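You operate a simulated robot arm through the tools that you are given. There is no shell and no other tool.

You run a simulated two-armed robot. Do the job below in one go: nothing can be reset, and whatever is moved stays where it is left.

Task
Press the blue lid home, move its cup to the yellow cup tray, load the sesame sauce cup next.
Fine: draw the slide out before you lift the cup; the next cup goes in the slide's socket.

It is judged by the outcome, as a careful person would: the job done as asked, and still so three seconds after it is handed in. It fails if anything else is knocked over, pushed out of place, dropped, spilled or broken. Lids that push on must go on centred and level and be pressed home; caps that screw on are set level and turned clockwise until they are tight.

Robot
Two 6-joint arms with two-finger parallel grippers on one trunk that stands fixed in place. Base frame: the origin is at the foot of the trunk, x ahead of it, y to its left, z up. Readings come in mm, degrees, newtons and seconds.
The left shoulder is at [-77, 177, 832], the right one opposite. With the tool pointing down near the work surface each hand reaches from about 100 to 720 mm from the base axis, measured 20 degrees to its own side. Payload 1.57 kg a hand.
Tool frame (each hand has its own): the origin (TCP) lies between the finger pads and is the grasp point; the fingertips stand 30 mm ahead of it; z points along the fingers, y is the line along which they close. The gripper opens to 80 mm. The fingers are 17 mm wide and 12 mm thick; the gripper's body (40 by 82 mm) begins 80 mm behind the TCP.
Orientation is that of the tool frame in the base frame, as [roll, pitch, yaw] about the fixed x, y, z axes, in that order (R = Rz(yaw) Ry(pitch) Rx(roll)). With the fingers straight down and closing along the base's y, the tool's x points along the base's -x, its y along +y and its z along -z.

Tools
- The arms move only by the tool arm_command. It takes "left_targets", "right_targets" or both (then of equal length, played together; a hand with none holds still); each is a list of rows, each an object (a shift or turn left out is 0, a gripper value left out holds the last) with "angular": the turn, a rotation vector about the tool's x, y, z in degrees, a list of three; "translation": the shift along the tool's x, y, z in mm, a list of three; "jaw": the opening, from 0 (shut) to 1 (fully open). In form: [{"angular": [wx, wy, wz], "translation": [dx, dy, dz], "jaw": jaw}, ...]. A call has 1 to 20 rows; each row shifts and turns the commanded pose from where the row before left it, along the tool's axes as they then stand. A row lasts 0.2 s, in which the tool goes at most 50 mm and 8.6 degrees; a call with a longer step from one row to the next is refused whole, and so is a gripper value outside its range. A pose out of reach is approached as far as the arm can. The call stops where the force on the tool passes 60 N (or 10 N more than at its start, if that is more) or the arm is blocked; 0.2 s more then pass. Each finger travels about 72 mm/s and halts on what it meets, pressing with about 33 N; the grip force reading is that of the motor and also rises with nothing between the fingers. The clock runs only during rows and for 0.2 s after the last one: add rows that do not move to give the fingers time. The reply holds the time, the measured pose of the TCP, the force on the tool along the base axes, the opening and the grip force, in the units named above and with some noise, with the torque about the TCP (base axes, N m) and any sound that the robot's microphone picked up, and new pictures: "views" is both (left out), scene, wrist or none (wrist: the cameras of the hands that moved).
- Cameras (640 x 400 px; columns grow to the right, rows downward): "scene" is now at [42.8, 15.5, 1550.9]; the picture's right is [0.10, -0.99, 0.00], its down [-0.70, -0.07, -0.71] and it looks along [0.71, 0.07, -0.70] (base axes); focal length 354 px, centre (320, 200). "left" rides on the left gripper at [72, 7, -122] in its tool frame; the picture's right is [-0.09, 1.00, 0.00], its down [-0.84, -0.08, -0.54] and it looks along [-0.54, -0.05, 0.84] (tool axes); focal length 238 px, centre (320, 200). "right" rides on the right gripper at [72, -7, -122] in its tool frame; the picture's right is [0.09, 1.00, 0.00], its down [-0.84, 0.08, -0.54] and it looks along [-0.54, 0.05, 0.84] (tool axes); focal length 238 px, centre (320, 200). There is no depth. A picture from a camera that has moved, and an enlarged one, comes with that camera's place and axes in the base frame and with its lens. The place of the scene camera against the robot may be out by one fixed shift of up to 18 mm in any direction.
- raise_lower(by): slides the trunk up (or, below 0, down) by that many mm; the arms and the scene camera ride with it, the base frame stays. It gives what a move gives, with no picture.
- pan_tilt(pan, tilt): turns the head with the scene camera to pan (to the left, within 143 degrees either way) and tilt (down, from -29 to 69), counted from straight ahead of the robot. It gives what a move gives, and a new picture of the scene camera.
- close_up(camera, box): a new picture of the part [left, top, right, bottom] of that camera's present view, enlarged. No time passes.
- finish_job(): hands the job in; it is judged then, once.

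Nothing tells you positions but the pictures and the camera data. Unless the task says otherwise, let go and move clear before handing in.

The tools are called after "Request:" as a command line: name --argument value ..., lists and objects as JSON in quotes. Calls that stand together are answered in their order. arm_command: Moves the arms, as the interface text tells. Its arguments: {"type":"object","properties":{"left_targets":{"type":"array","items":{"type":"object","properties":{"angular":{"type":"array","items":{"type":"number"}},"translation":{"type":"array","items":{"type":"number"}},"jaw":{"type":"number"}}}},"right_targets":{"type":"array","items":{"type":"object","properties":{"angular":{"type":"array","items":{"type":"number"}},"translation":{"type":"array","items":{"type":"number"}},"jaw":{"type":"number"}}}},"views":{"type":"string","enum":["both","scene","wrist","none"]}},"required":[]} The other tools are called the same way: raise_lower (by) slides the trunk up or down; pan_tilt (pan, tilt) turns the head that bears the scene camera; close_up (camera, box) takes an enlarged picture of a part of a camera's view; finish_job () hands the job in.

At the start:

```text
clock: 0.0
left_ee_pos: [456.8, 168.2, 1227.2]
left_tcp_rot: [180.0, 0.0, -180.0]
left_force: [0.2, 0.8, -0.2]
left_wrist_torque: [-0.01, -0.02, 0.01]
left_opening: 80.2
left_grasp_force: 0.0
right_ee_pos: [394.5, -124.7, 1283.8]
right_tcp_rot: [-179.9, -0.1, -179.9]
right_force: [1.0, 0.3, 0.6]
right_wrist_torque: [0.0, 0.0, 0.0]
right_opening: 80.0
right_grasp_force: 0.1
trunk travel left (down, up): [-275.0, 53.0]
head pan, tilt: [5.9, 44.5]
```

scene: 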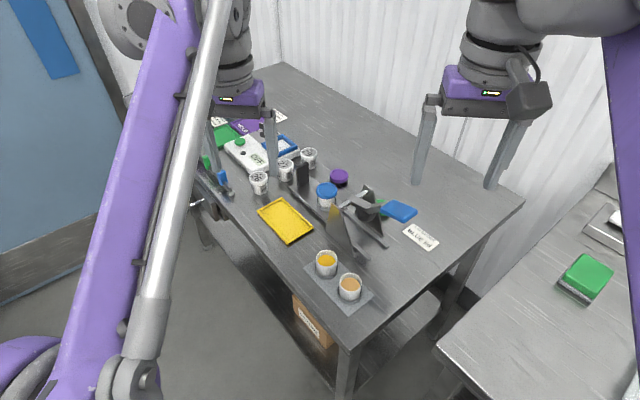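
right: 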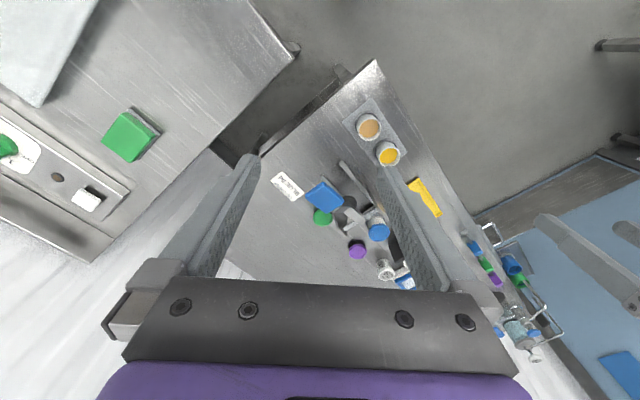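
left: 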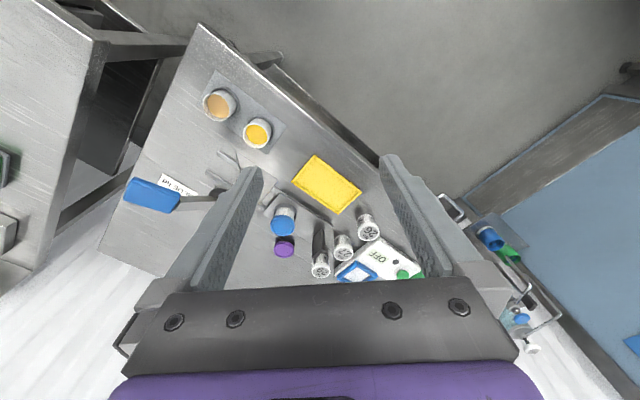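

I see a table with a lever press in its middle, a blue-lidded cup near it, a yellow tray, and two open sauce cups on a grey mat. First I'll take enlarged pictures to see how the press and slide are arranged.

Request:
close_up --camera "scene" --box '[240, 130, 440, 255]'

Request:
close_up --camera "scene" --box '[280, 200, 460, 312]'

Request:
close_up --camera "left" --box '[100, 60, 440, 290]'

Request:
close_up --camera "right" --box '[240, 80, 480, 300]'

```text
3.20 times, centred on (340, 192) of scene
camera zoom: at [42.8, 15.5, 1550.9], right [0.1, -0.99, 0.0], down [-0.7, -0.07, -0.71], along [0.71, 0.07, -0.7], focal length 1134 px, centre (256, 224)
```

zoom: 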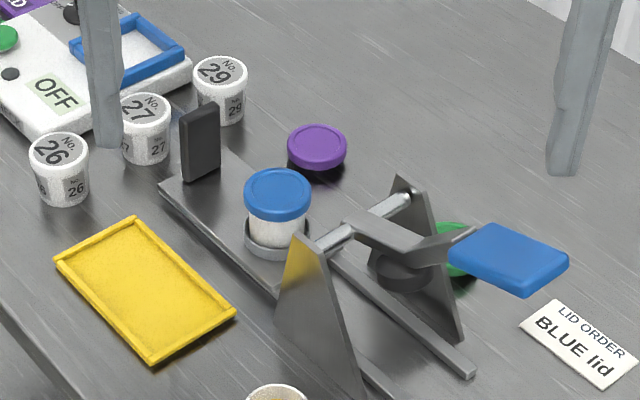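

```text
3.56 times, centred on (370, 256) of scene
camera zoom: at [42.8, 15.5, 1550.9], right [0.1, -0.99, 0.0], down [-0.7, -0.07, -0.71], along [0.71, 0.07, -0.7], focal length 1260 px, centre (142, 1)
```

zoom: 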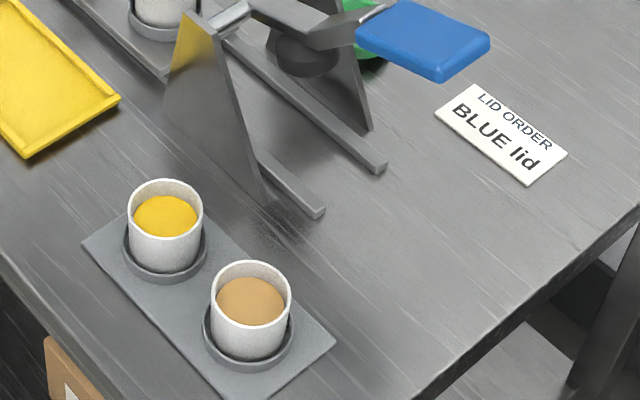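

```text
1.74 times, centred on (270, 175) of left
camera zoom: at [387.7, 176.2, 1348.8], right [0.09, 1.0, 0.0], down [0.84, -0.08, 0.54], along [0.54, -0.05, -0.84], focal length 414 px, centre (407, 244)
```

zoom: 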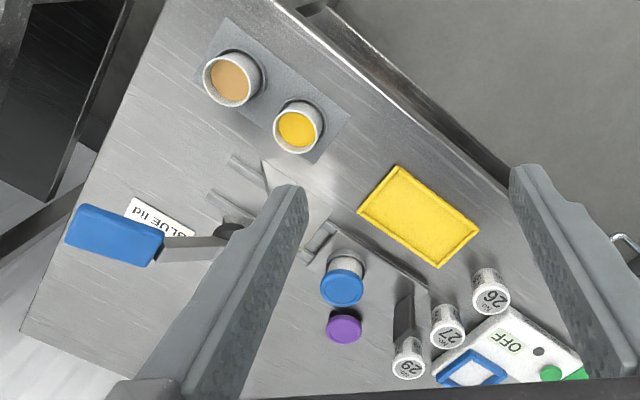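

```text
1.82 times, centred on (360, 190) of right
camera zoom: at [322.1, -131.3, 1406.0], right [-0.09, 1.0, 0.0], down [0.84, 0.08, 0.54], along [0.54, 0.05, -0.84], focal length 433 px, centre (247, 218)
```

zoom: 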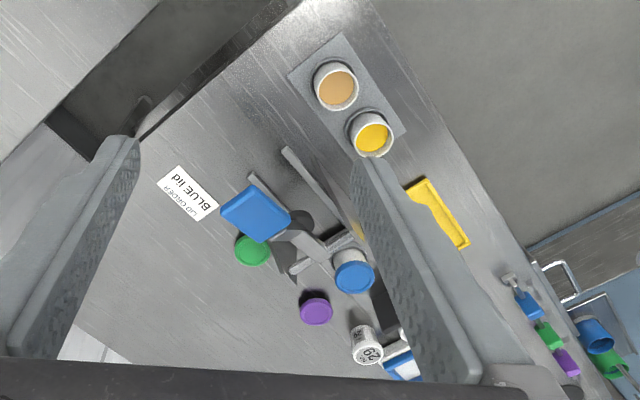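

The table carries the lever press, a slide with a black grip and a socket holding the blue-lidded cup, and the yellow tray; I take the tan-filled cup to be the sesame sauce. I'll swing both arms outward so the head camera can see everything unobstructed.

Request:
arm_command --left_targets '[{"translation": [25, 38, 0]}, {"translation": [25, 38, 0]}, {"translation": [25, 38, 0]}, {"translation": [25, 38, 0]}, {"translation": [25, 38, 0]}]' --right_targets '[{"translation": [10, -40, 0]}, {"translation": [10, -40, 0]}, {"translation": [10, -40, 0]}, {"translation": [10, -40, 0]}, {"translation": [10, -40, 0]}]' --views "both"

```text
clock: 1.2
left_ee_pos: [332.0, 357.8, 1223.0]
left_tcp_rot: [180.0, 0.0, 180.0]
left_force: [-0.9, -1.1, 1.2]
left_wrist_torque: [-0.01, 0.0, 0.01]
left_opening: 80.0
left_grasp_force: 0.1
right_ee_pos: [340.6, -321.9, 1280.7]
right_tcp_rot: [179.9, 0.0, 180.0]
right_force: [-0.5, -0.3, 0.7]
right_wrist_torque: [0.01, 0.0, 0.01]
right_opening: 79.7
right_grasp_force: 0.0
trunk travel left (down, up): [-275.0, 53.0]
head pan, tilt: [5.9, 44.5]
camera scene: at [42.2, 15.2, 1550.9], right [0.1, -0.99, 0.0], down [-0.7, -0.07, -0.71], along [0.71, 0.07, -0.7], focal length 354 px, centre (320, 200)
camera right: at [269.0, -329.6, 1402.1], right [-0.09, 1.0, 0.0], down [0.84, 0.08, 0.54], along [0.54, 0.05, -0.84], focal length 238 px, centre (320, 200)
camera left: at [262.4, 366.2, 1345.6], right [0.09, 1.0, 0.0], down [0.84, -0.08, 0.54], along [0.54, -0.05, -0.84], focal length 238 px, centre (320, 200)
```

scene: 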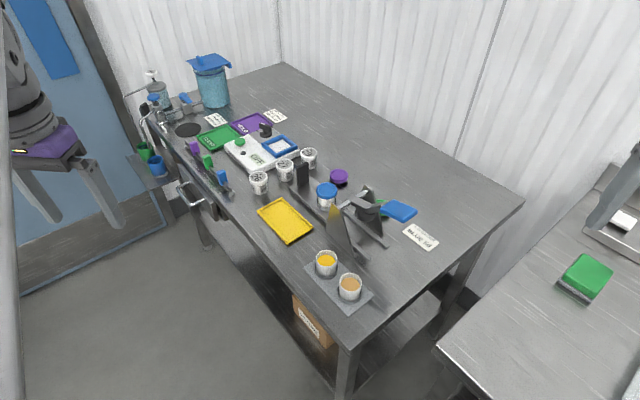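
right: 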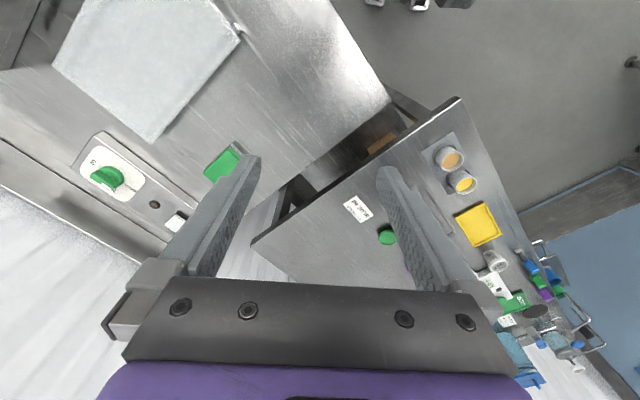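
left: 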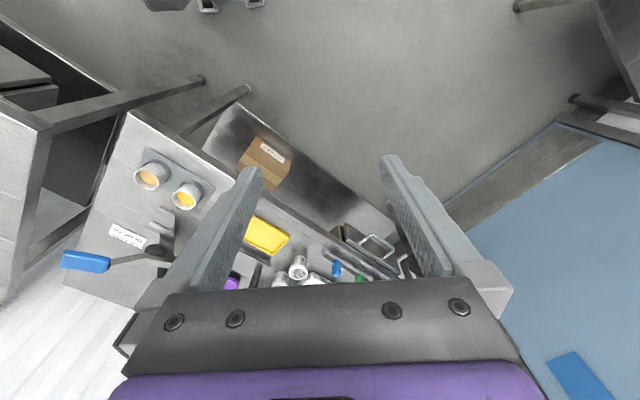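

The view is clear now. I'll zoom into the press, the slide, the sauce cups and the tray region for details.

Request:
close_up --camera "scene" --box '[270, 150, 430, 250]'

Request:
close_up --camera "scene" --box '[320, 180, 400, 230]'

Request:
close_up --camera "scene" --box '[290, 235, 390, 315]'

Request:
close_up --camera "scene" --box '[180, 100, 340, 200]'

Request:
close_up --camera "left" --box '[60, 130, 260, 290]'

```text
4.00 times, centred on (350, 200) of scene
camera zoom: at [42.2, 15.2, 1550.9], right [0.1, -0.99, 0.0], down [-0.7, -0.07, -0.71], along [0.71, 0.07, -0.7], focal length 1418 px, centre (200, 200)
```

zoom: 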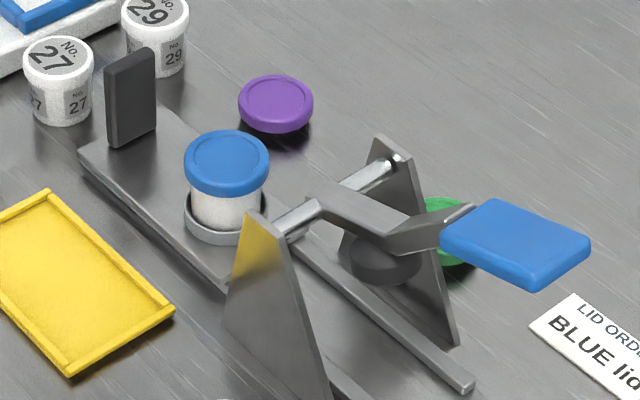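

```text
8.00 times, centred on (360, 205) of scene
camera zoom: at [42.2, 15.2, 1550.9], right [0.1, -0.99, 0.0], down [-0.7, -0.07, -0.71], along [0.71, 0.07, -0.7], focal length 2836 px, centre (0, 160)
```

zoom: 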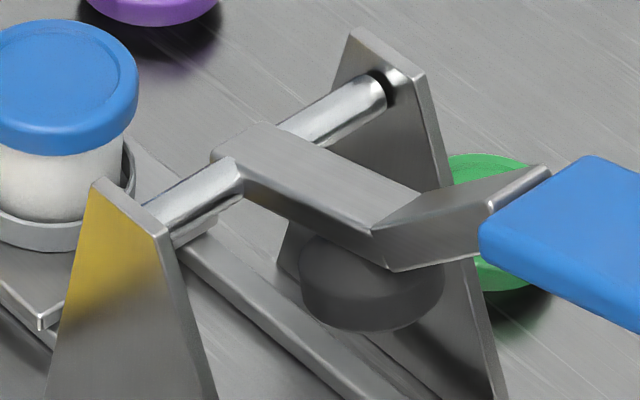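

```text
5.00 times, centred on (340, 275) of scene
camera zoom: at [42.2, 15.2, 1550.9], right [0.1, -0.99, 0.0], down [-0.7, -0.07, -0.71], along [0.71, 0.07, -0.7], focal length 1772 px, centre (220, -175)
```

zoom: 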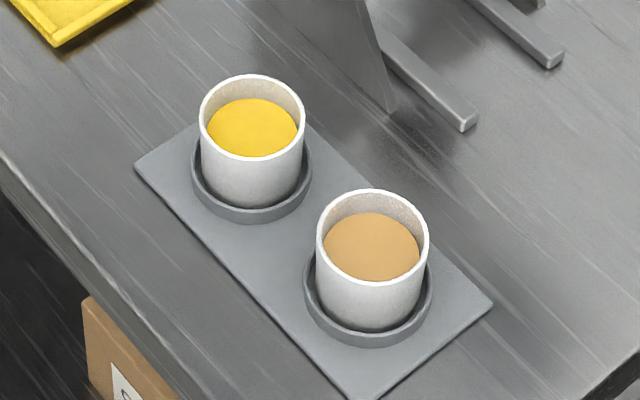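

```text
4.00 times, centred on (260, 150) of scene
camera zoom: at [42.2, 15.2, 1550.9], right [0.1, -0.99, 0.0], down [-0.7, -0.07, -0.71], along [0.71, 0.07, -0.7], focal length 1418 px, centre (560, 400)
```

zoom: 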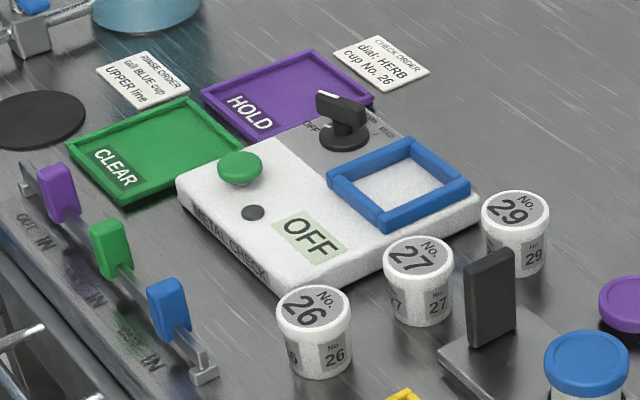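

```text
2.50 times, centred on (160, 210) of left
camera zoom: at [262.4, 366.2, 1345.6], right [0.09, 1.0, 0.0], down [0.84, -0.08, 0.54], along [0.54, -0.05, -0.84], focal length 596 px, centre (720, 175)
```

zoom: 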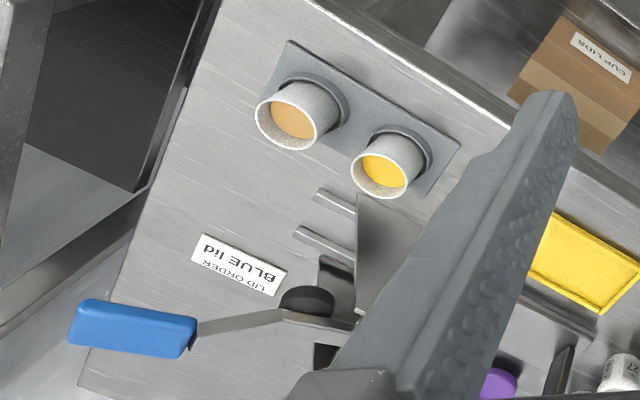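

Using the two wrist views, I place the blue-lidded cup near (723, 61, 920). The slide's black grip is near (808, 135, 934) and the lever handle near (555, -99, 1034). The press foot is nearer the robot, so the slide has to be pulled toward the robot by about 150 mm. I'll raise the trunk for reach and bring the left wrist camera closer.

Request:
raise_lower --by 50

Request:
arm_command --left_targets '[{"translation": [-40, -25, 15]}, {"translation": [-40, -25, 15]}, {"translation": [-40, -25, 15]}, {"translation": [-40, -25, 15]}, {"translation": [-40, -25, 15]}, {"translation": [-40, -25, 15]}]' --views "both"

```text
clock: 2.1
left_ee_pos: [331.1, 359.8, 1276.6]
left_tcp_rot: [180.0, 0.0, 180.0]
left_force: [-0.3, -0.2, -1.2]
left_wrist_torque: [-0.07, -0.04, 0.02]
left_opening: 79.9
left_grasp_force: 0.1
right_ee_pos: [342.8, -324.3, 1334.0]
right_tcp_rot: [-179.9, 0.0, 180.0]
right_force: [-0.7, 0.0, -0.2]
right_wrist_torque: [0.02, 0.01, 0.0]
right_opening: 79.9
right_grasp_force: 0.1
trunk travel left (down, up): [-325.0, 3.0]
head pan, tilt: [5.9, 44.5]
```

```text
clock: 3.5
left_ee_pos: [574.1, 207.9, 1186.3]
left_tcp_rot: [180.0, -0.2, 180.0]
left_force: [0.8, 0.1, 0.2]
left_wrist_torque: [0.0, 0.02, -0.01]
left_opening: 80.0
left_grasp_force: 0.1
right_ee_pos: [346.5, -326.7, 1333.8]
right_tcp_rot: [-179.9, -0.1, -180.0]
right_force: [0.8, -0.3, 0.0]
right_wrist_torque: [0.02, -0.03, 0.04]
right_opening: 80.3
right_grasp_force: 0.1
trunk travel left (down, up): [-325.0, 3.0]
head pan, tilt: [5.9, 44.5]
camera scene: at [42.7, 14.9, 1603.9], right [0.1, -0.99, 0.0], down [-0.7, -0.07, -0.71], along [0.71, 0.07, -0.7], focal length 354 px, centre (320, 200)
camera left: at [504.0, 215.5, 1308.1], right [0.09, 1.0, 0.0], down [0.84, -0.08, 0.54], along [0.54, -0.05, -0.84], focal length 238 px, centre (320, 200)
```

scene: 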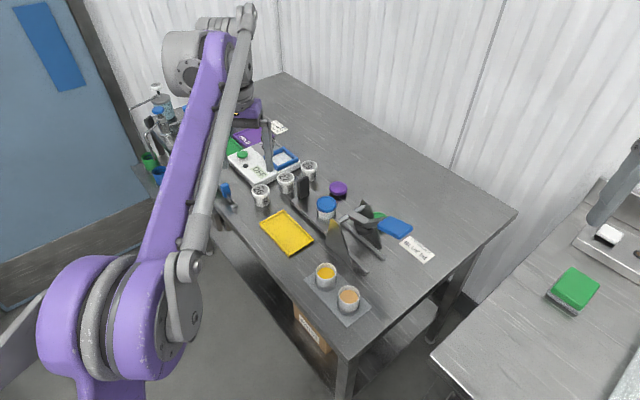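
left: 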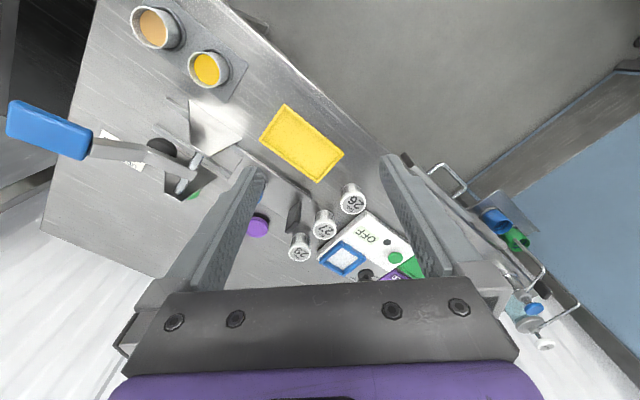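

The left camera now sees the tray, the cups and the back of the press. I'll move it right so the slide and the lidded cup are clear of the fingers.

Request:
arm_command --left_targets '[{"translation": [-20, -38, 10]}, {"translation": [-20, -38, 10]}, {"translation": [-20, -38, 10]}, {"translation": [0, 0, 0]}]' --views "wrist"

```text
clock: 4.5
left_ee_pos: [632.0, 96.4, 1157.3]
left_tcp_rot: [-180.0, 0.0, -179.9]
left_force: [0.6, 0.1, -0.1]
left_wrist_torque: [0.02, 0.0, 0.01]
left_opening: 80.0
left_grasp_force: 0.0
right_ee_pos: [344.6, -324.3, 1334.1]
right_tcp_rot: [179.9, 0.0, -179.9]
right_force: [-0.2, -0.4, 0.0]
right_wrist_torque: [0.02, -0.01, 0.0]
right_opening: 80.1
right_grasp_force: 0.1
trunk travel left (down, up): [-325.0, 3.0]
head pan, tilt: [5.9, 44.5]
camera left: at [562.3, 102.6, 1277.5], right [0.09, 1.0, 0.0], down [0.84, -0.08, 0.54], along [0.54, -0.05, -0.84], focal length 238 px, centre (320, 200)
```

left: 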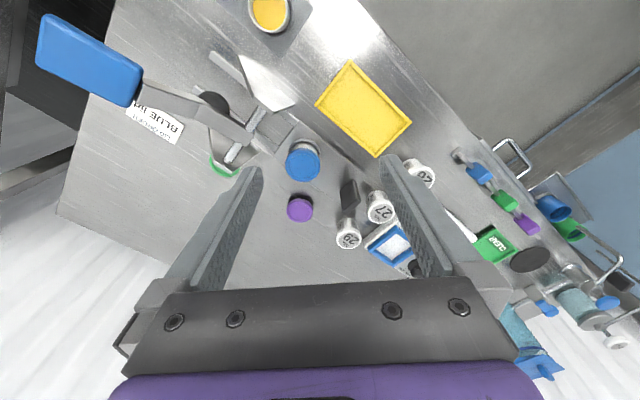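

Request:
close_up --camera "left" --box '[180, 60, 420, 250]'

Request:
close_up --camera "left" --box '[250, 120, 370, 220]'

Request:
close_up --camera "left" --box '[30, 0, 300, 180]'

```text
2.11 times, centred on (300, 155) of left
camera zoom: at [562.3, 102.6, 1277.5], right [0.09, 1.0, 0.0], down [0.84, -0.08, 0.54], along [0.54, -0.05, -0.84], focal length 502 px, centre (362, 295)
```

zoom: 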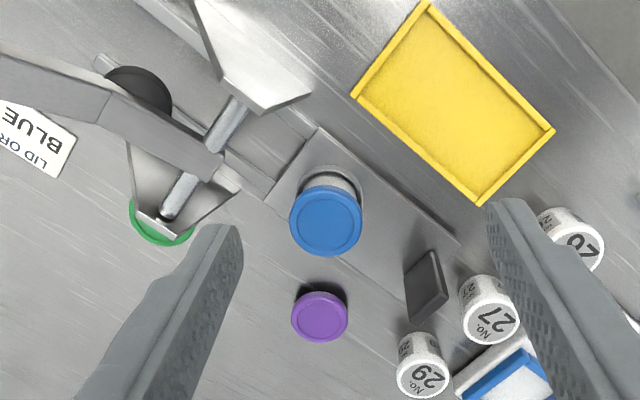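

```text
4.00 times, centred on (310, 170) of left
camera zoom: at [562.3, 102.6, 1277.5], right [0.09, 1.0, 0.0], down [0.84, -0.08, 0.54], along [0.54, -0.05, -0.84], focal length 953 px, centre (360, 320)
```

zoom: 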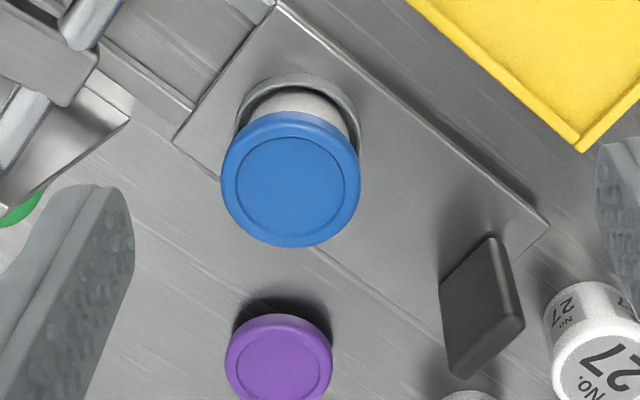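

```text
2.22 times, centred on (165, 90) of left
camera zoom: at [562.3, 102.6, 1277.5], right [0.09, 1.0, 0.0], down [0.84, -0.08, 0.54], along [0.54, -0.05, -0.84], focal length 530 px, centre (664, 444)
```

zoom: 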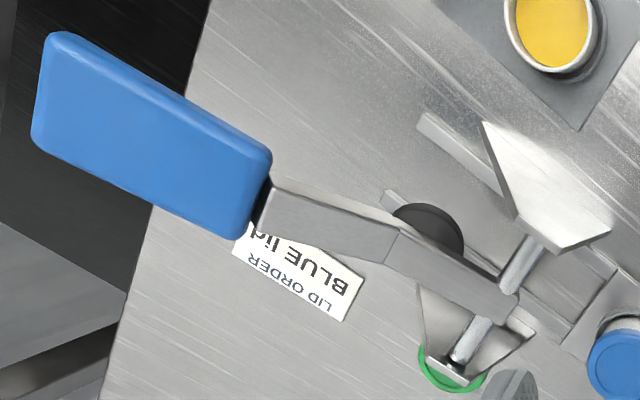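

The table axes are turned about 46°: the slide runs along roughly (0.69, 0.72), and the grip plate stands across it near (799, 139). I'll turn the left hand so its fingers close along the slide and tilt it to come in from the left, first doing this in free air to check reach.

Request:
arm_command --left_targets '[{"translation": [-6, 45, 12]}, {"translation": [-6, 45, 12]}, {"translation": [-6, 45, 12]}, {"angular": [0, 0, 7.333]}, {"angular": [0, 0, 7.333]}, {"angular": [0, 0, 7.333]}, {"angular": [0, 0, 7.333]}, {"angular": [0, 0, 7.333]}, {"angular": [0, 0, 7.333]}, {"angular": [0, -7.857, 0]}, {"angular": [0, -7.857, 0]}, {"angular": [0, -7.857, 0]}, {"angular": [0, -7.857, 0]}, {"angular": [0, -7.857, 0]}, {"angular": [0, -7.857, 0]}, {"angular": [0, -7.857, 0]}, {}]' --views "both"

```text
clock: 8.1
left_ee_pos: [651.6, 229.5, 1121.0]
left_tcp_rot: [-179.9, 55.1, 136.0]
left_force: [-0.4, 1.3, -0.9]
left_wrist_torque: [-0.01, -0.01, 0.0]
left_opening: 79.9
left_grasp_force: 0.1
right_ee_pos: [344.9, -326.1, 1333.4]
right_tcp_rot: [-180.0, -0.1, 180.0]
right_force: [0.1, -0.7, -0.6]
right_wrist_torque: [0.0, -0.01, 0.0]
right_opening: 79.7
right_grasp_force: 0.1
trunk travel left (down, up): [-325.0, 3.0]
head pan, tilt: [5.9, 44.5]
camera scene: at [40.5, 15.2, 1603.9], right [0.1, -0.99, 0.0], down [-0.7, -0.07, -0.71], along [0.71, 0.07, -0.7], focal length 354 px, centre (320, 200)
camera left: at [556.0, 332.9, 1131.3], right [0.73, 0.68, 0.08], down [-0.03, -0.08, 1.0], along [0.68, -0.73, -0.04], focal length 238 px, centre (320, 200)
```

scene: 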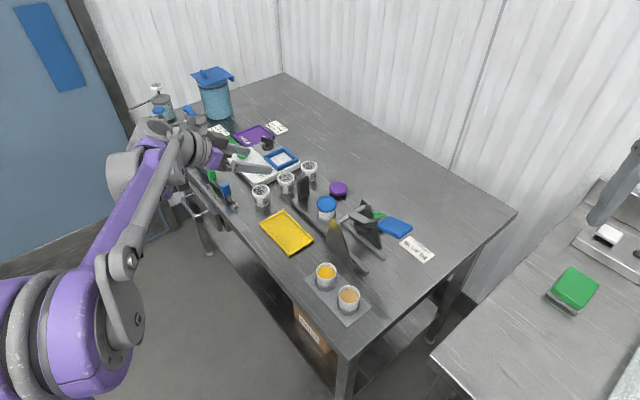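
left: 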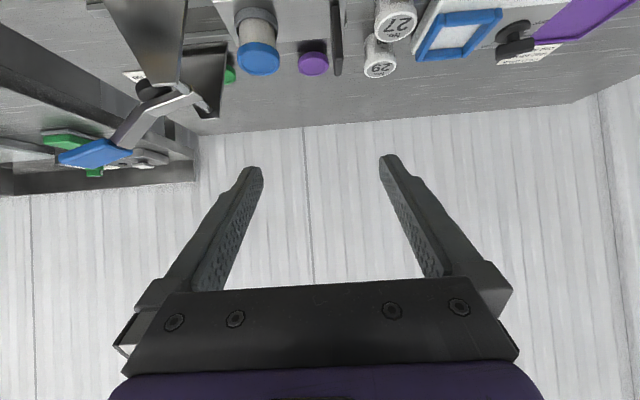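

The tilted orientation works and gives a side view. I'll go down to a point about 100 mm back from the grip and re-measure from there.

Request:
arm_command --left_targets '[{"translation": [15.4, 9.5, 37.3]}, {"translation": [15.4, 9.5, 37.3]}, {"translation": [15.4, 9.5, 37.3]}, {"translation": [15.4, 9.5, 37.3]}, {}]' --views "both"

```text
clock: 9.3
left_ee_pos: [738.1, 194.4, 984.3]
left_tcp_rot: [180.0, 55.0, 136.0]
left_force: [-0.5, 0.7, 0.8]
left_wrist_torque: [0.02, 0.02, 0.03]
left_opening: 80.0
left_grasp_force: 0.0
right_ee_pos: [343.0, -323.6, 1334.3]
right_tcp_rot: [-180.0, 0.1, 179.9]
right_force: [-0.1, 0.0, -0.6]
right_wrist_torque: [0.02, 0.04, 0.0]
right_opening: 80.3
right_grasp_force: 0.1
trunk travel left (down, up): [-325.0, 3.0]
head pan, tilt: [5.9, 44.5]
camera scene: at [39.6, 15.4, 1603.9], right [0.1, -0.99, 0.0], down [-0.7, -0.07, -0.71], along [0.71, 0.07, -0.7], focal length 354 px, centre (320, 200)
camera left: at [643.5, 298.1, 994.4], right [0.73, 0.68, 0.08], down [-0.03, -0.08, 1.0], along [0.68, -0.73, -0.04], focal length 238 px, centre (320, 200)
```

scene: 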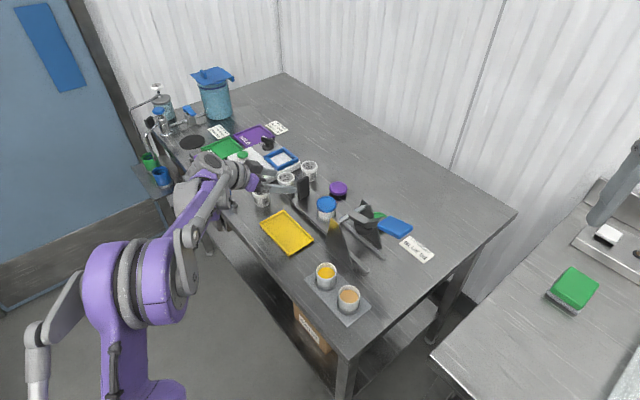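
left: 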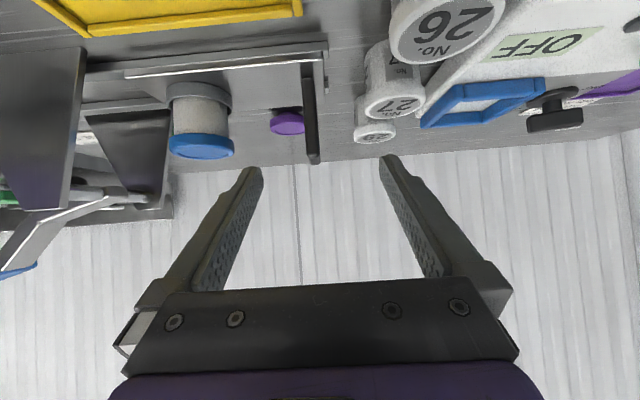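

I have a good side view of the grip, the slide and the lidded cup. I'll zoom for measurements.

Request:
close_up --camera "left" --box '[60, 20, 440, 260]'

Request:
close_up --camera "left" --box '[150, 40, 340, 170]'

Request:
close_up --camera "left" --box '[0, 20, 200, 290]'

```text
1.67 times, centred on (250, 140) of left
camera zoom: at [643.5, 298.1, 994.4], right [0.73, 0.68, 0.08], down [-0.03, -0.08, 1.0], along [0.68, -0.73, -0.04], focal length 397 px, centre (437, 300)
```

zoom: 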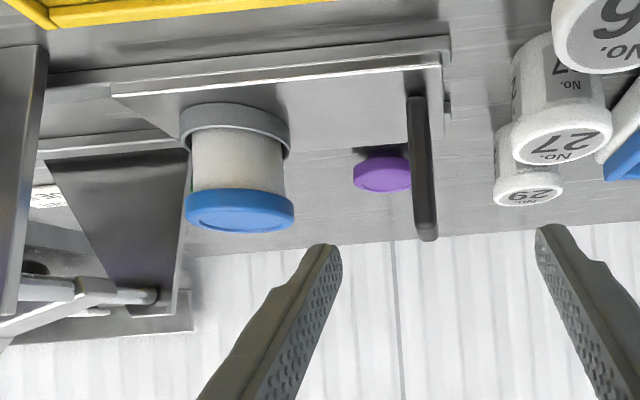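

```text
3.08 times, centred on (245, 105) of left
camera zoom: at [643.5, 298.1, 994.4], right [0.73, 0.68, 0.08], down [-0.03, -0.08, 1.0], along [0.68, -0.73, -0.04], focal length 733 px, centre (551, 492)
```

zoom: 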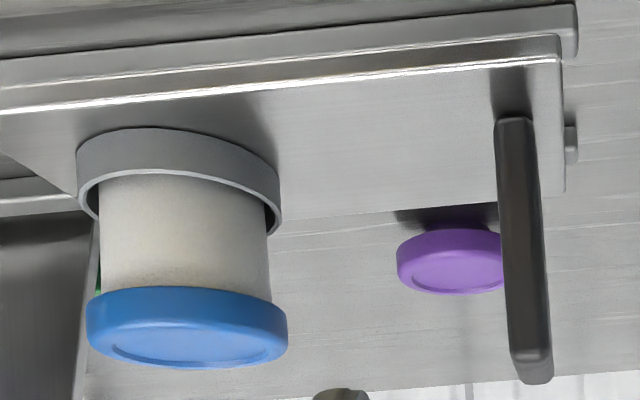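

```text
1.48 times, centred on (100, 155) of left
camera zoom: at [643.5, 298.1, 994.4], right [0.73, 0.68, 0.08], down [-0.03, -0.08, 1.0], along [0.68, -0.73, -0.04], focal length 353 px, centre (646, 267)
```

zoom: 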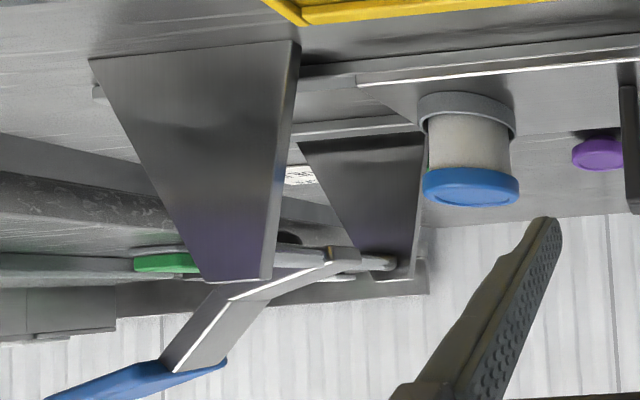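

The side view puts the grip plate at about (789, 136), its top at z≈950, about 11 mm thick; the lid's top is at z≈931. I'll narrow the jaws to miss cup 27 and advance part way for a check.

Request:
arm_command --left_targets '[{"jaw": 0.5}, {"translation": [12.5, -6.5, 0], "jaw": 0.5}, {"translation": [0, 0, 25]}, {"translation": [0, 0, 25]}, {}]' --views "both"

```text
clock: 10.5
left_ee_pos: [760.1, 167.9, 943.3]
left_tcp_rot: [-180.0, 55.0, 136.1]
left_force: [-0.3, 0.5, -0.4]
left_wrist_torque: [0.01, -0.01, 0.01]
left_opening: 39.8
left_grasp_force: 0.0
right_ee_pos: [343.4, -324.7, 1334.1]
right_tcp_rot: [179.9, 0.0, 180.0]
right_force: [0.6, 0.8, 0.6]
right_wrist_torque: [0.02, -0.01, 0.01]
right_opening: 79.9
right_grasp_force: 0.0
trunk travel left (down, up): [-325.0, 3.0]
head pan, tilt: [5.9, 44.5]
camera scene: at [40.0, 15.6, 1603.9], right [0.1, -0.99, 0.0], down [-0.7, -0.07, -0.71], along [0.71, 0.07, -0.7], focal length 354 px, centre (320, 200)
camera left: at [665.1, 270.6, 955.1], right [0.73, 0.68, 0.08], down [-0.03, -0.08, 1.0], along [0.68, -0.73, -0.04], focal length 238 px, centre (320, 200)
```

scene: 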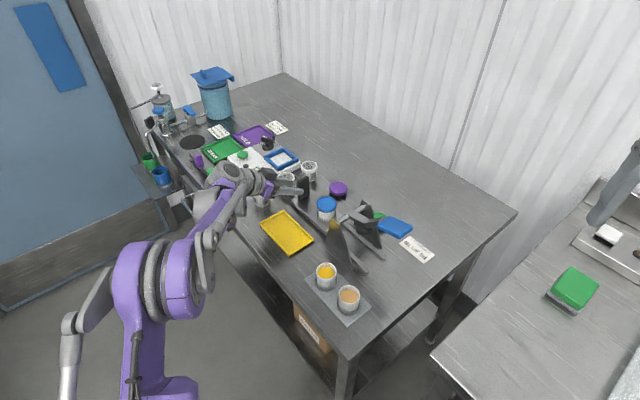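
left: 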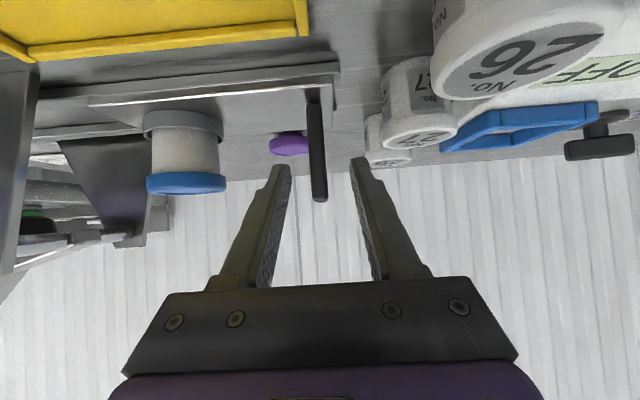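

The grip stands centred between the open fingers and cup 26 is clear. I'll advance the rest of the way and close gently on the grip.

Request:
arm_command --left_targets '[{"translation": [0, 0, 19]}, {"translation": [0, 0, 19]}, {}]' --views "wrist"

```text
clock: 11.3
left_ee_pos: [780.5, 146.2, 924.3]
left_tcp_rot: [-180.0, 55.0, 136.0]
left_force: [0.4, -0.4, 0.6]
left_wrist_torque: [0.0, 0.02, -0.01]
left_opening: 39.8
left_grasp_force: 0.0
right_ee_pos: [343.4, -325.1, 1335.6]
right_tcp_rot: [180.0, 0.1, 180.0]
right_force: [-0.7, 0.2, -0.7]
right_wrist_torque: [0.01, -0.02, 0.01]
right_opening: 79.9
right_grasp_force: 0.0
trunk travel left (down, up): [-325.0, 3.0]
head pan, tilt: [5.9, 44.5]
camera left: at [685.9, 249.2, 935.1], right [0.73, 0.68, 0.08], down [-0.03, -0.08, 1.0], along [0.68, -0.73, -0.04], focal length 238 px, centre (320, 200)
```

left: 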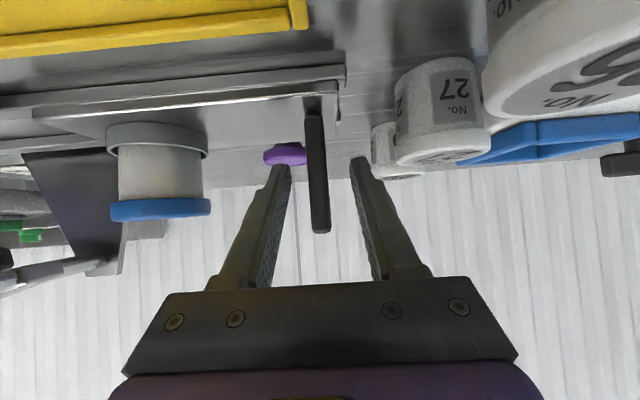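

Both fingers straddle the grip plate. Closing on it now.

Request:
arm_command --left_targets '[{"jaw": 0.0}, {"jaw": 0.0}, {"jaw": 0.0}]' --views "wrist"

```text
clock: 12.1
left_ee_pos: [780.5, 144.7, 925.0]
left_tcp_rot: [180.0, 55.0, 135.9]
left_force: [-3.4, -2.6, -2.7]
left_wrist_torque: [-0.29, 0.24, -1.03]
left_opening: 12.2
left_grasp_force: 28.6
right_ee_pos: [344.6, -325.3, 1333.2]
right_tcp_rot: [-180.0, 0.0, 180.0]
right_force: [0.7, -0.6, 0.4]
right_wrist_torque: [-0.01, -0.03, -0.02]
right_opening: 80.1
right_grasp_force: 0.1
trunk travel left (down, up): [-325.0, 3.0]
head pan, tilt: [5.9, 44.5]
camera left: at [685.8, 248.5, 935.0], right [0.73, 0.68, 0.08], down [-0.03, -0.08, 1.0], along [0.68, -0.73, -0.04], focal length 238 px, centre (320, 200)
```

left: 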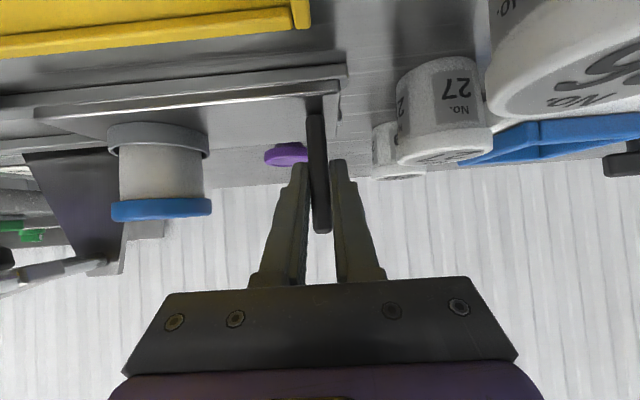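

The grip plate is held (12.2 mm). Now I'll draw the slide toward the robot slowly, beginning with a short test.

Request:
arm_command --left_targets '[{"translation": [0, -3, 0]}, {"translation": [0, -5, 0]}, {"translation": [0, -6, 0]}, {"translation": [0, -6, 0]}, {}]' --views "both"

```text
clock: 13.3
left_ee_pos: [767.6, 131.5, 924.3]
left_tcp_rot: [-180.0, 55.0, 135.9]
left_force: [0.4, -0.6, 5.0]
left_wrist_torque: [0.17, 0.82, -0.98]
left_opening: 12.3
left_grasp_force: 29.6
right_ee_pos: [345.1, -324.6, 1334.3]
right_tcp_rot: [179.9, 0.1, 179.9]
right_force: [-0.3, 0.2, -0.5]
right_wrist_torque: [0.02, 0.02, 0.03]
right_opening: 80.1
right_grasp_force: 0.0
trunk travel left (down, up): [-325.0, 3.0]
head pan, tilt: [5.9, 44.5]
camera scene: at [40.1, 15.4, 1603.9], right [0.1, -0.99, 0.0], down [-0.7, -0.07, -0.71], along [0.71, 0.07, -0.7], focal length 354 px, centre (320, 200)
camera left: at [672.8, 235.6, 934.9], right [0.73, 0.68, 0.08], down [-0.03, -0.08, 1.0], along [0.68, -0.73, -0.04], focal length 238 px, centre (320, 200)
```

scene: 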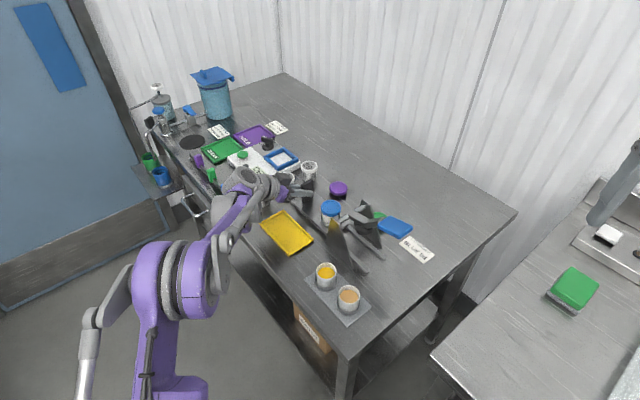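
left: 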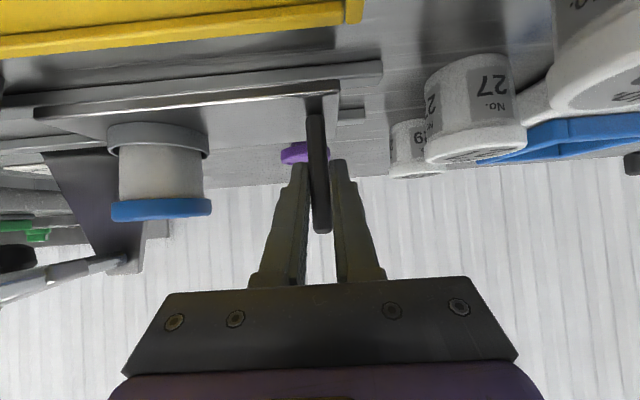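

The slide follows smoothly with almost no force. I'll keep drawing it in, then stop short of the press to check that the lid clears the axle and foot.

Request:
arm_command --left_targets '[{"translation": [0, -4, 0]}, {"translation": [0, -7, 0]}, {"translation": [0, -8, 0]}, {"translation": [0, -8, 0]}, {"translation": [0, -8, 0]}, {"translation": [0, -6, 0]}, {"translation": [0, -3, 0]}, {}]' --views "both"

Request:
close_up --camera "left" --box '[0, 60, 260, 320]'

Request:
close_up --camera "scene" --box '[290, 165, 430, 265]'

```text
clock: 15.1
left_ee_pos: [736.8, 101.3, 924.8]
left_tcp_rot: [-180.0, 55.0, 136.0]
left_force: [-1.4, 2.7, -0.3]
left_wrist_torque: [-0.51, 0.14, -0.88]
left_opening: 12.2
left_grasp_force: 29.3
right_ee_pos: [344.5, -323.8, 1333.8]
right_tcp_rot: [180.0, -0.1, 179.9]
right_force: [-0.2, -0.9, -0.2]
right_wrist_torque: [-0.01, 0.0, 0.0]
right_opening: 80.1
right_grasp_force: 0.1
trunk travel left (down, up): [-325.0, 3.0]
head pan, tilt: [5.9, 44.5]
camera scene: at [40.4, 16.0, 1603.8], right [0.1, -0.99, 0.0], down [-0.7, -0.07, -0.71], along [0.71, 0.07, -0.7], focal length 354 px, centre (320, 200)
camera left: at [641.4, 204.3, 935.0], right [0.73, 0.68, 0.08], down [-0.03, -0.08, 1.0], along [0.68, -0.73, -0.04], focal length 238 px, centre (320, 200)
```

scene: 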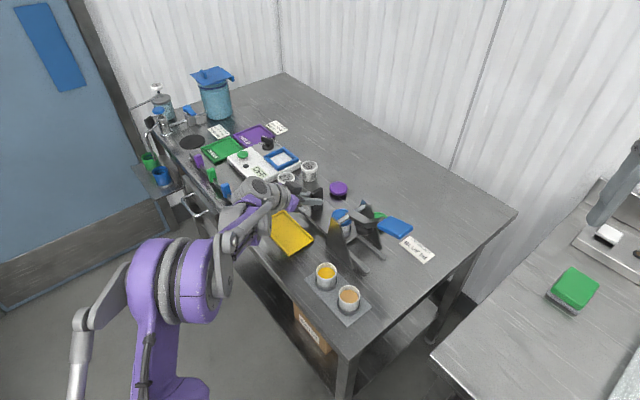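
left: 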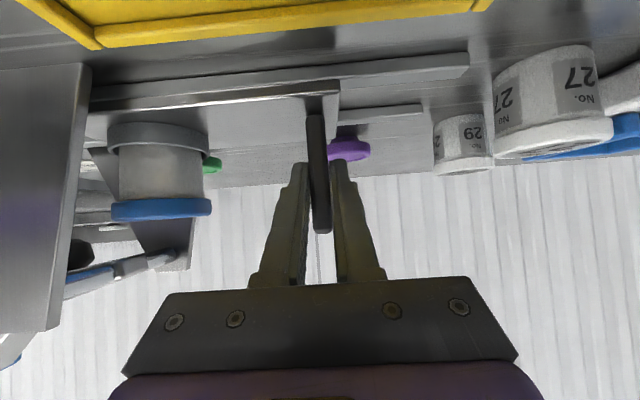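

```text
1.54 times, centred on (130, 190) of left
camera zoom: at [641.4, 204.3, 935.0], right [0.73, 0.68, 0.08], down [-0.03, -0.08, 1.0], along [0.68, -0.73, -0.04], focal length 367 px, centre (612, 215)
```

zoom: 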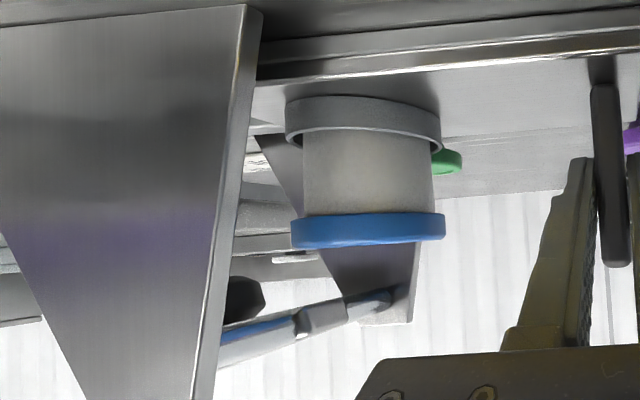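

```text
4.00 times, centred on (360, 215) of scene
camera zoom: at [40.4, 16.0, 1603.8], right [0.1, -0.99, 0.0], down [-0.7, -0.07, -0.71], along [0.71, 0.07, -0.7], focal length 1418 px, centre (160, 140)
```

zoom: 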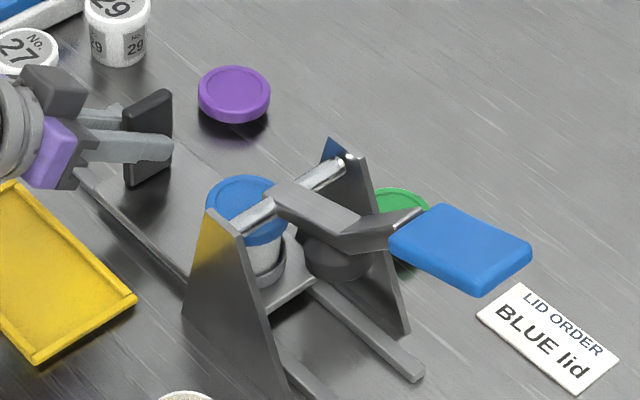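

The lid top (z≈932) passes about 10 mm under the foot (z≈943) and clears the axle. I'll continue inward another 50 mm, still slowly, and recheck alignment under the foot.

Request:
arm_command --left_targets '[{"translation": [0, -4, 0]}, {"translation": [0, -7, 0]}, {"translation": [0, -8, 0]}, {"translation": [0, -8, 0]}, {"translation": [0, -8, 0]}, {"translation": [0, -8, 0]}, {"translation": [0, -5, 0]}, {"translation": [0, -2, 0]}, {}]' --views "both"

Request:
close_up --camera "scene" --box '[300, 170, 420, 270]'

Request:
close_up --camera "left" --box '[0, 40, 380, 320]'

```text
clock: 17.1
left_ee_pos: [703.3, 66.1, 924.0]
left_tcp_rot: [-179.9, 55.1, 136.1]
left_force: [-15.2, 16.2, -9.5]
left_wrist_torque: [0.04, 0.37, -0.91]
left_opening: 12.2
left_grasp_force: 30.0
right_ee_pos: [342.9, -322.5, 1334.0]
right_tcp_rot: [-179.9, 0.1, -180.0]
right_force: [0.1, 0.4, 0.0]
right_wrist_torque: [0.02, 0.02, 0.02]
right_opening: 80.4
right_grasp_force: 0.1
trunk travel left (down, up): [-325.0, 3.0]
head pan, tilt: [5.9, 44.5]
camera scene: at [39.3, 18.1, 1603.8], right [0.1, -0.99, 0.0], down [-0.7, -0.07, -0.71], along [0.71, 0.07, -0.7], focal length 354 px, centre (320, 200)
camera left: at [607.7, 170.4, 934.9], right [0.73, 0.68, 0.07], down [-0.03, -0.08, 1.0], along [0.68, -0.73, -0.04], focal length 238 px, centre (320, 200)
```

scene: 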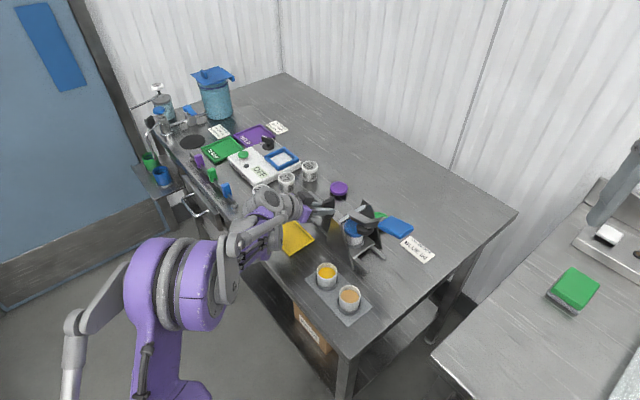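
left: 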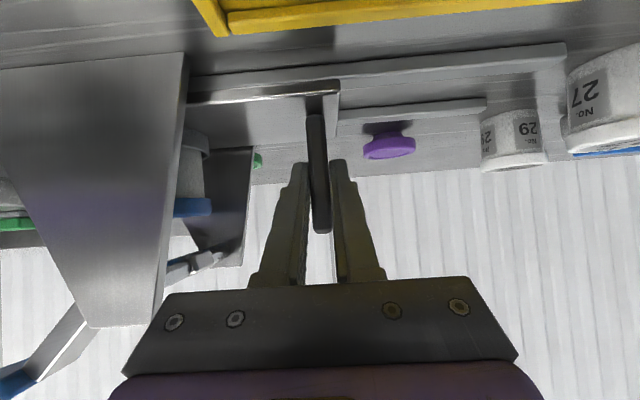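

```text
4.00 times, centred on (360, 220) of scene
camera zoom: at [39.3, 18.1, 1603.8], right [0.1, -0.99, 0.0], down [-0.7, -0.07, -0.71], along [0.71, 0.07, -0.7], focal length 1418 px, centre (160, 120)
```

zoom: 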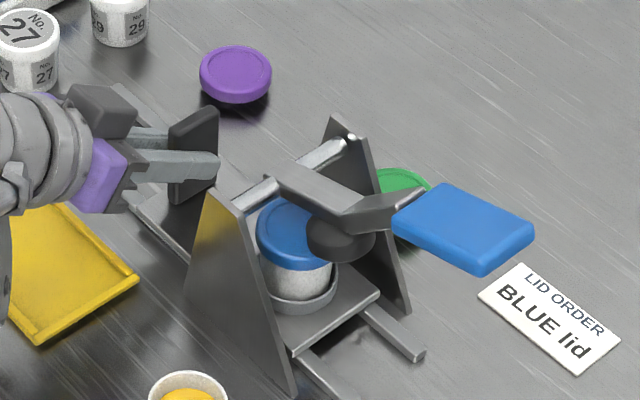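

```text
1.43 times, centred on (190, 180) of left
camera zoom: at [607.7, 170.4, 934.9], right [0.73, 0.68, 0.07], down [-0.03, -0.08, 1.0], along [0.68, -0.73, -0.04], focal length 340 px, centre (506, 229)
```

zoom: 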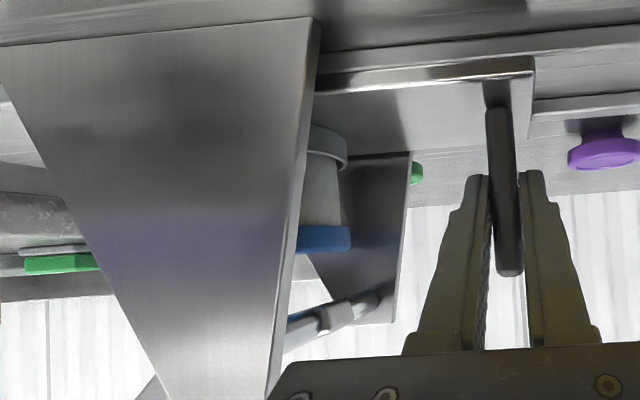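

The slide is in by about 110 mm with some sideways load (my line was about 1° off), so I'll correct for that. First I'll look closely at how the foot sits relative to the lid.

Request:
close_up --camera "scene" --box '[345, 195, 395, 230]'

Request:
close_up --camera "left" --box '[100, 100, 260, 300]'

```text
11.43 times, centred on (370, 212) of scene
camera zoom: at [39.3, 18.1, 1603.8], right [0.1, -0.99, 0.0], down [-0.7, -0.07, -0.71], along [0.71, 0.07, -0.7], focal length 4051 px, centre (-251, 57)
```

zoom: 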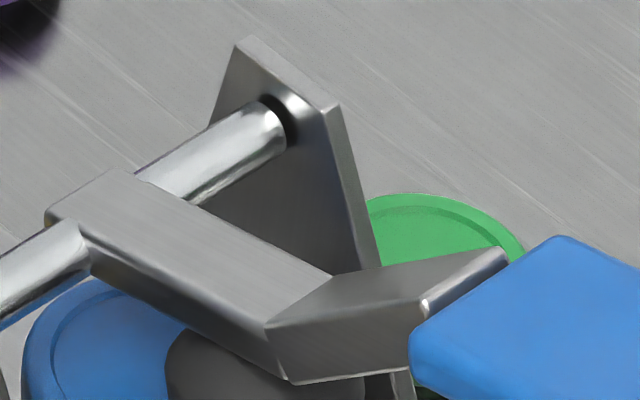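

```text
2.00 times, centred on (180, 200) of left
camera zoom: at [607.7, 170.4, 934.9], right [0.73, 0.68, 0.07], down [-0.03, -0.08, 1.0], along [0.68, -0.73, -0.04], focal length 477 px, centre (600, 200)
```

zoom: 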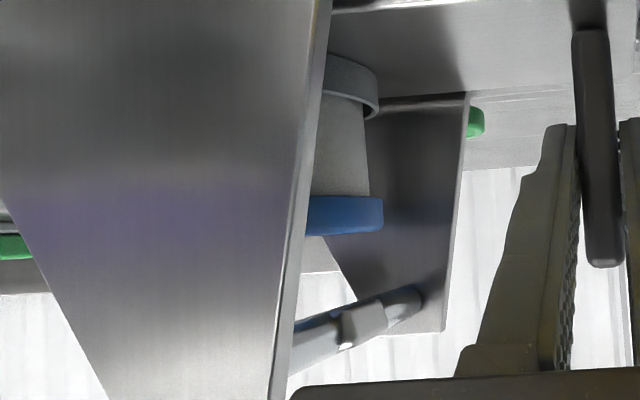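

I'll relieve the sideways load with a small correction, then continue inward in small steps along exactly 45°, watching for an end stop.

Request:
arm_command --left_targets '[{"translation": [1.2, 0, -1.7]}, {"translation": [0.03, -3, -0.04]}, {"translation": [0.04, -4, -0.06]}, {"translation": [0.04, -4, -0.06]}, {}]' --views "both"

Request:
close_up --camera "scene" --box '[320, 180, 420, 260]'

```text
clock: 18.3
left_ee_pos: [695.1, 59.3, 923.3]
left_tcp_rot: [-179.8, 54.9, 135.9]
left_force: [-1.9, 3.0, -10.2]
left_wrist_torque: [-0.6, -0.17, -0.94]
left_opening: 12.1
left_grasp_force: 29.6
right_ee_pos: [346.1, -324.1, 1333.6]
right_tcp_rot: [-179.9, 0.1, 180.0]
right_force: [-0.4, 0.4, -0.6]
right_wrist_torque: [0.02, 0.02, 0.02]
right_opening: 79.8
right_grasp_force: 0.2
trunk travel left (down, up): [-325.0, 3.0]
head pan, tilt: [5.9, 44.5]
camera scene: at [41.4, 16.2, 1603.9], right [0.1, -0.99, 0.0], down [-0.7, -0.07, -0.71], along [0.71, 0.07, -0.7], focal length 354 px, centre (320, 200)
camera left: at [599.8, 162.5, 935.0], right [0.73, 0.68, 0.07], down [-0.03, -0.08, 1.0], along [0.68, -0.73, -0.04], focal length 238 px, centre (320, 200)
```

scene: 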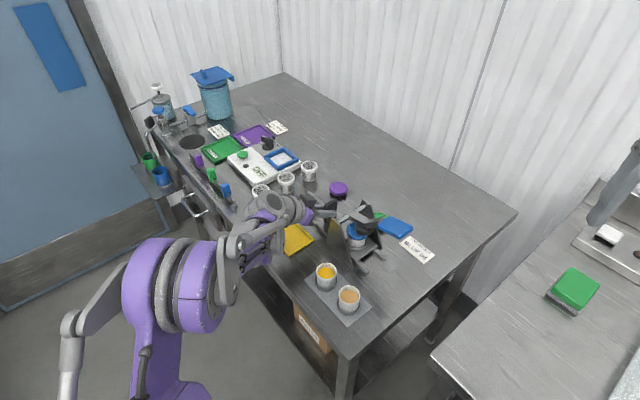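
left: 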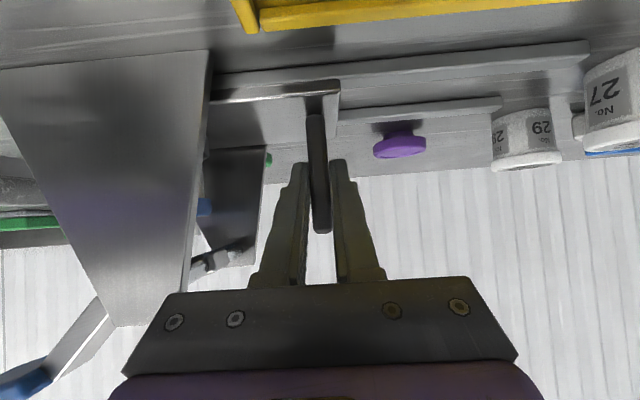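

```text
5.00 times, centred on (370, 220) of scene
camera zoom: at [41.4, 16.2, 1603.9], right [0.1, -0.99, 0.0], down [-0.7, -0.07, -0.71], along [0.71, 0.07, -0.7], focal length 1772 px, centre (70, 100)
```

zoom: 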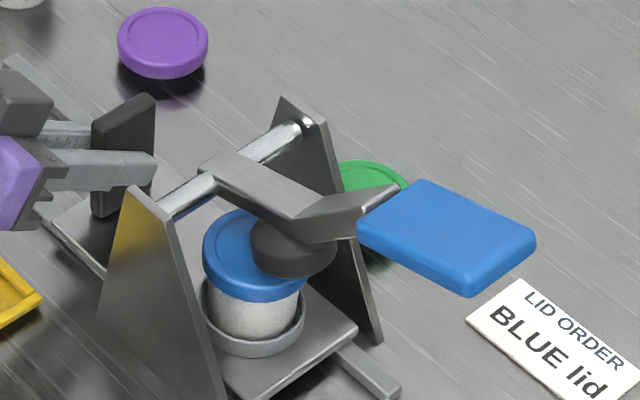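

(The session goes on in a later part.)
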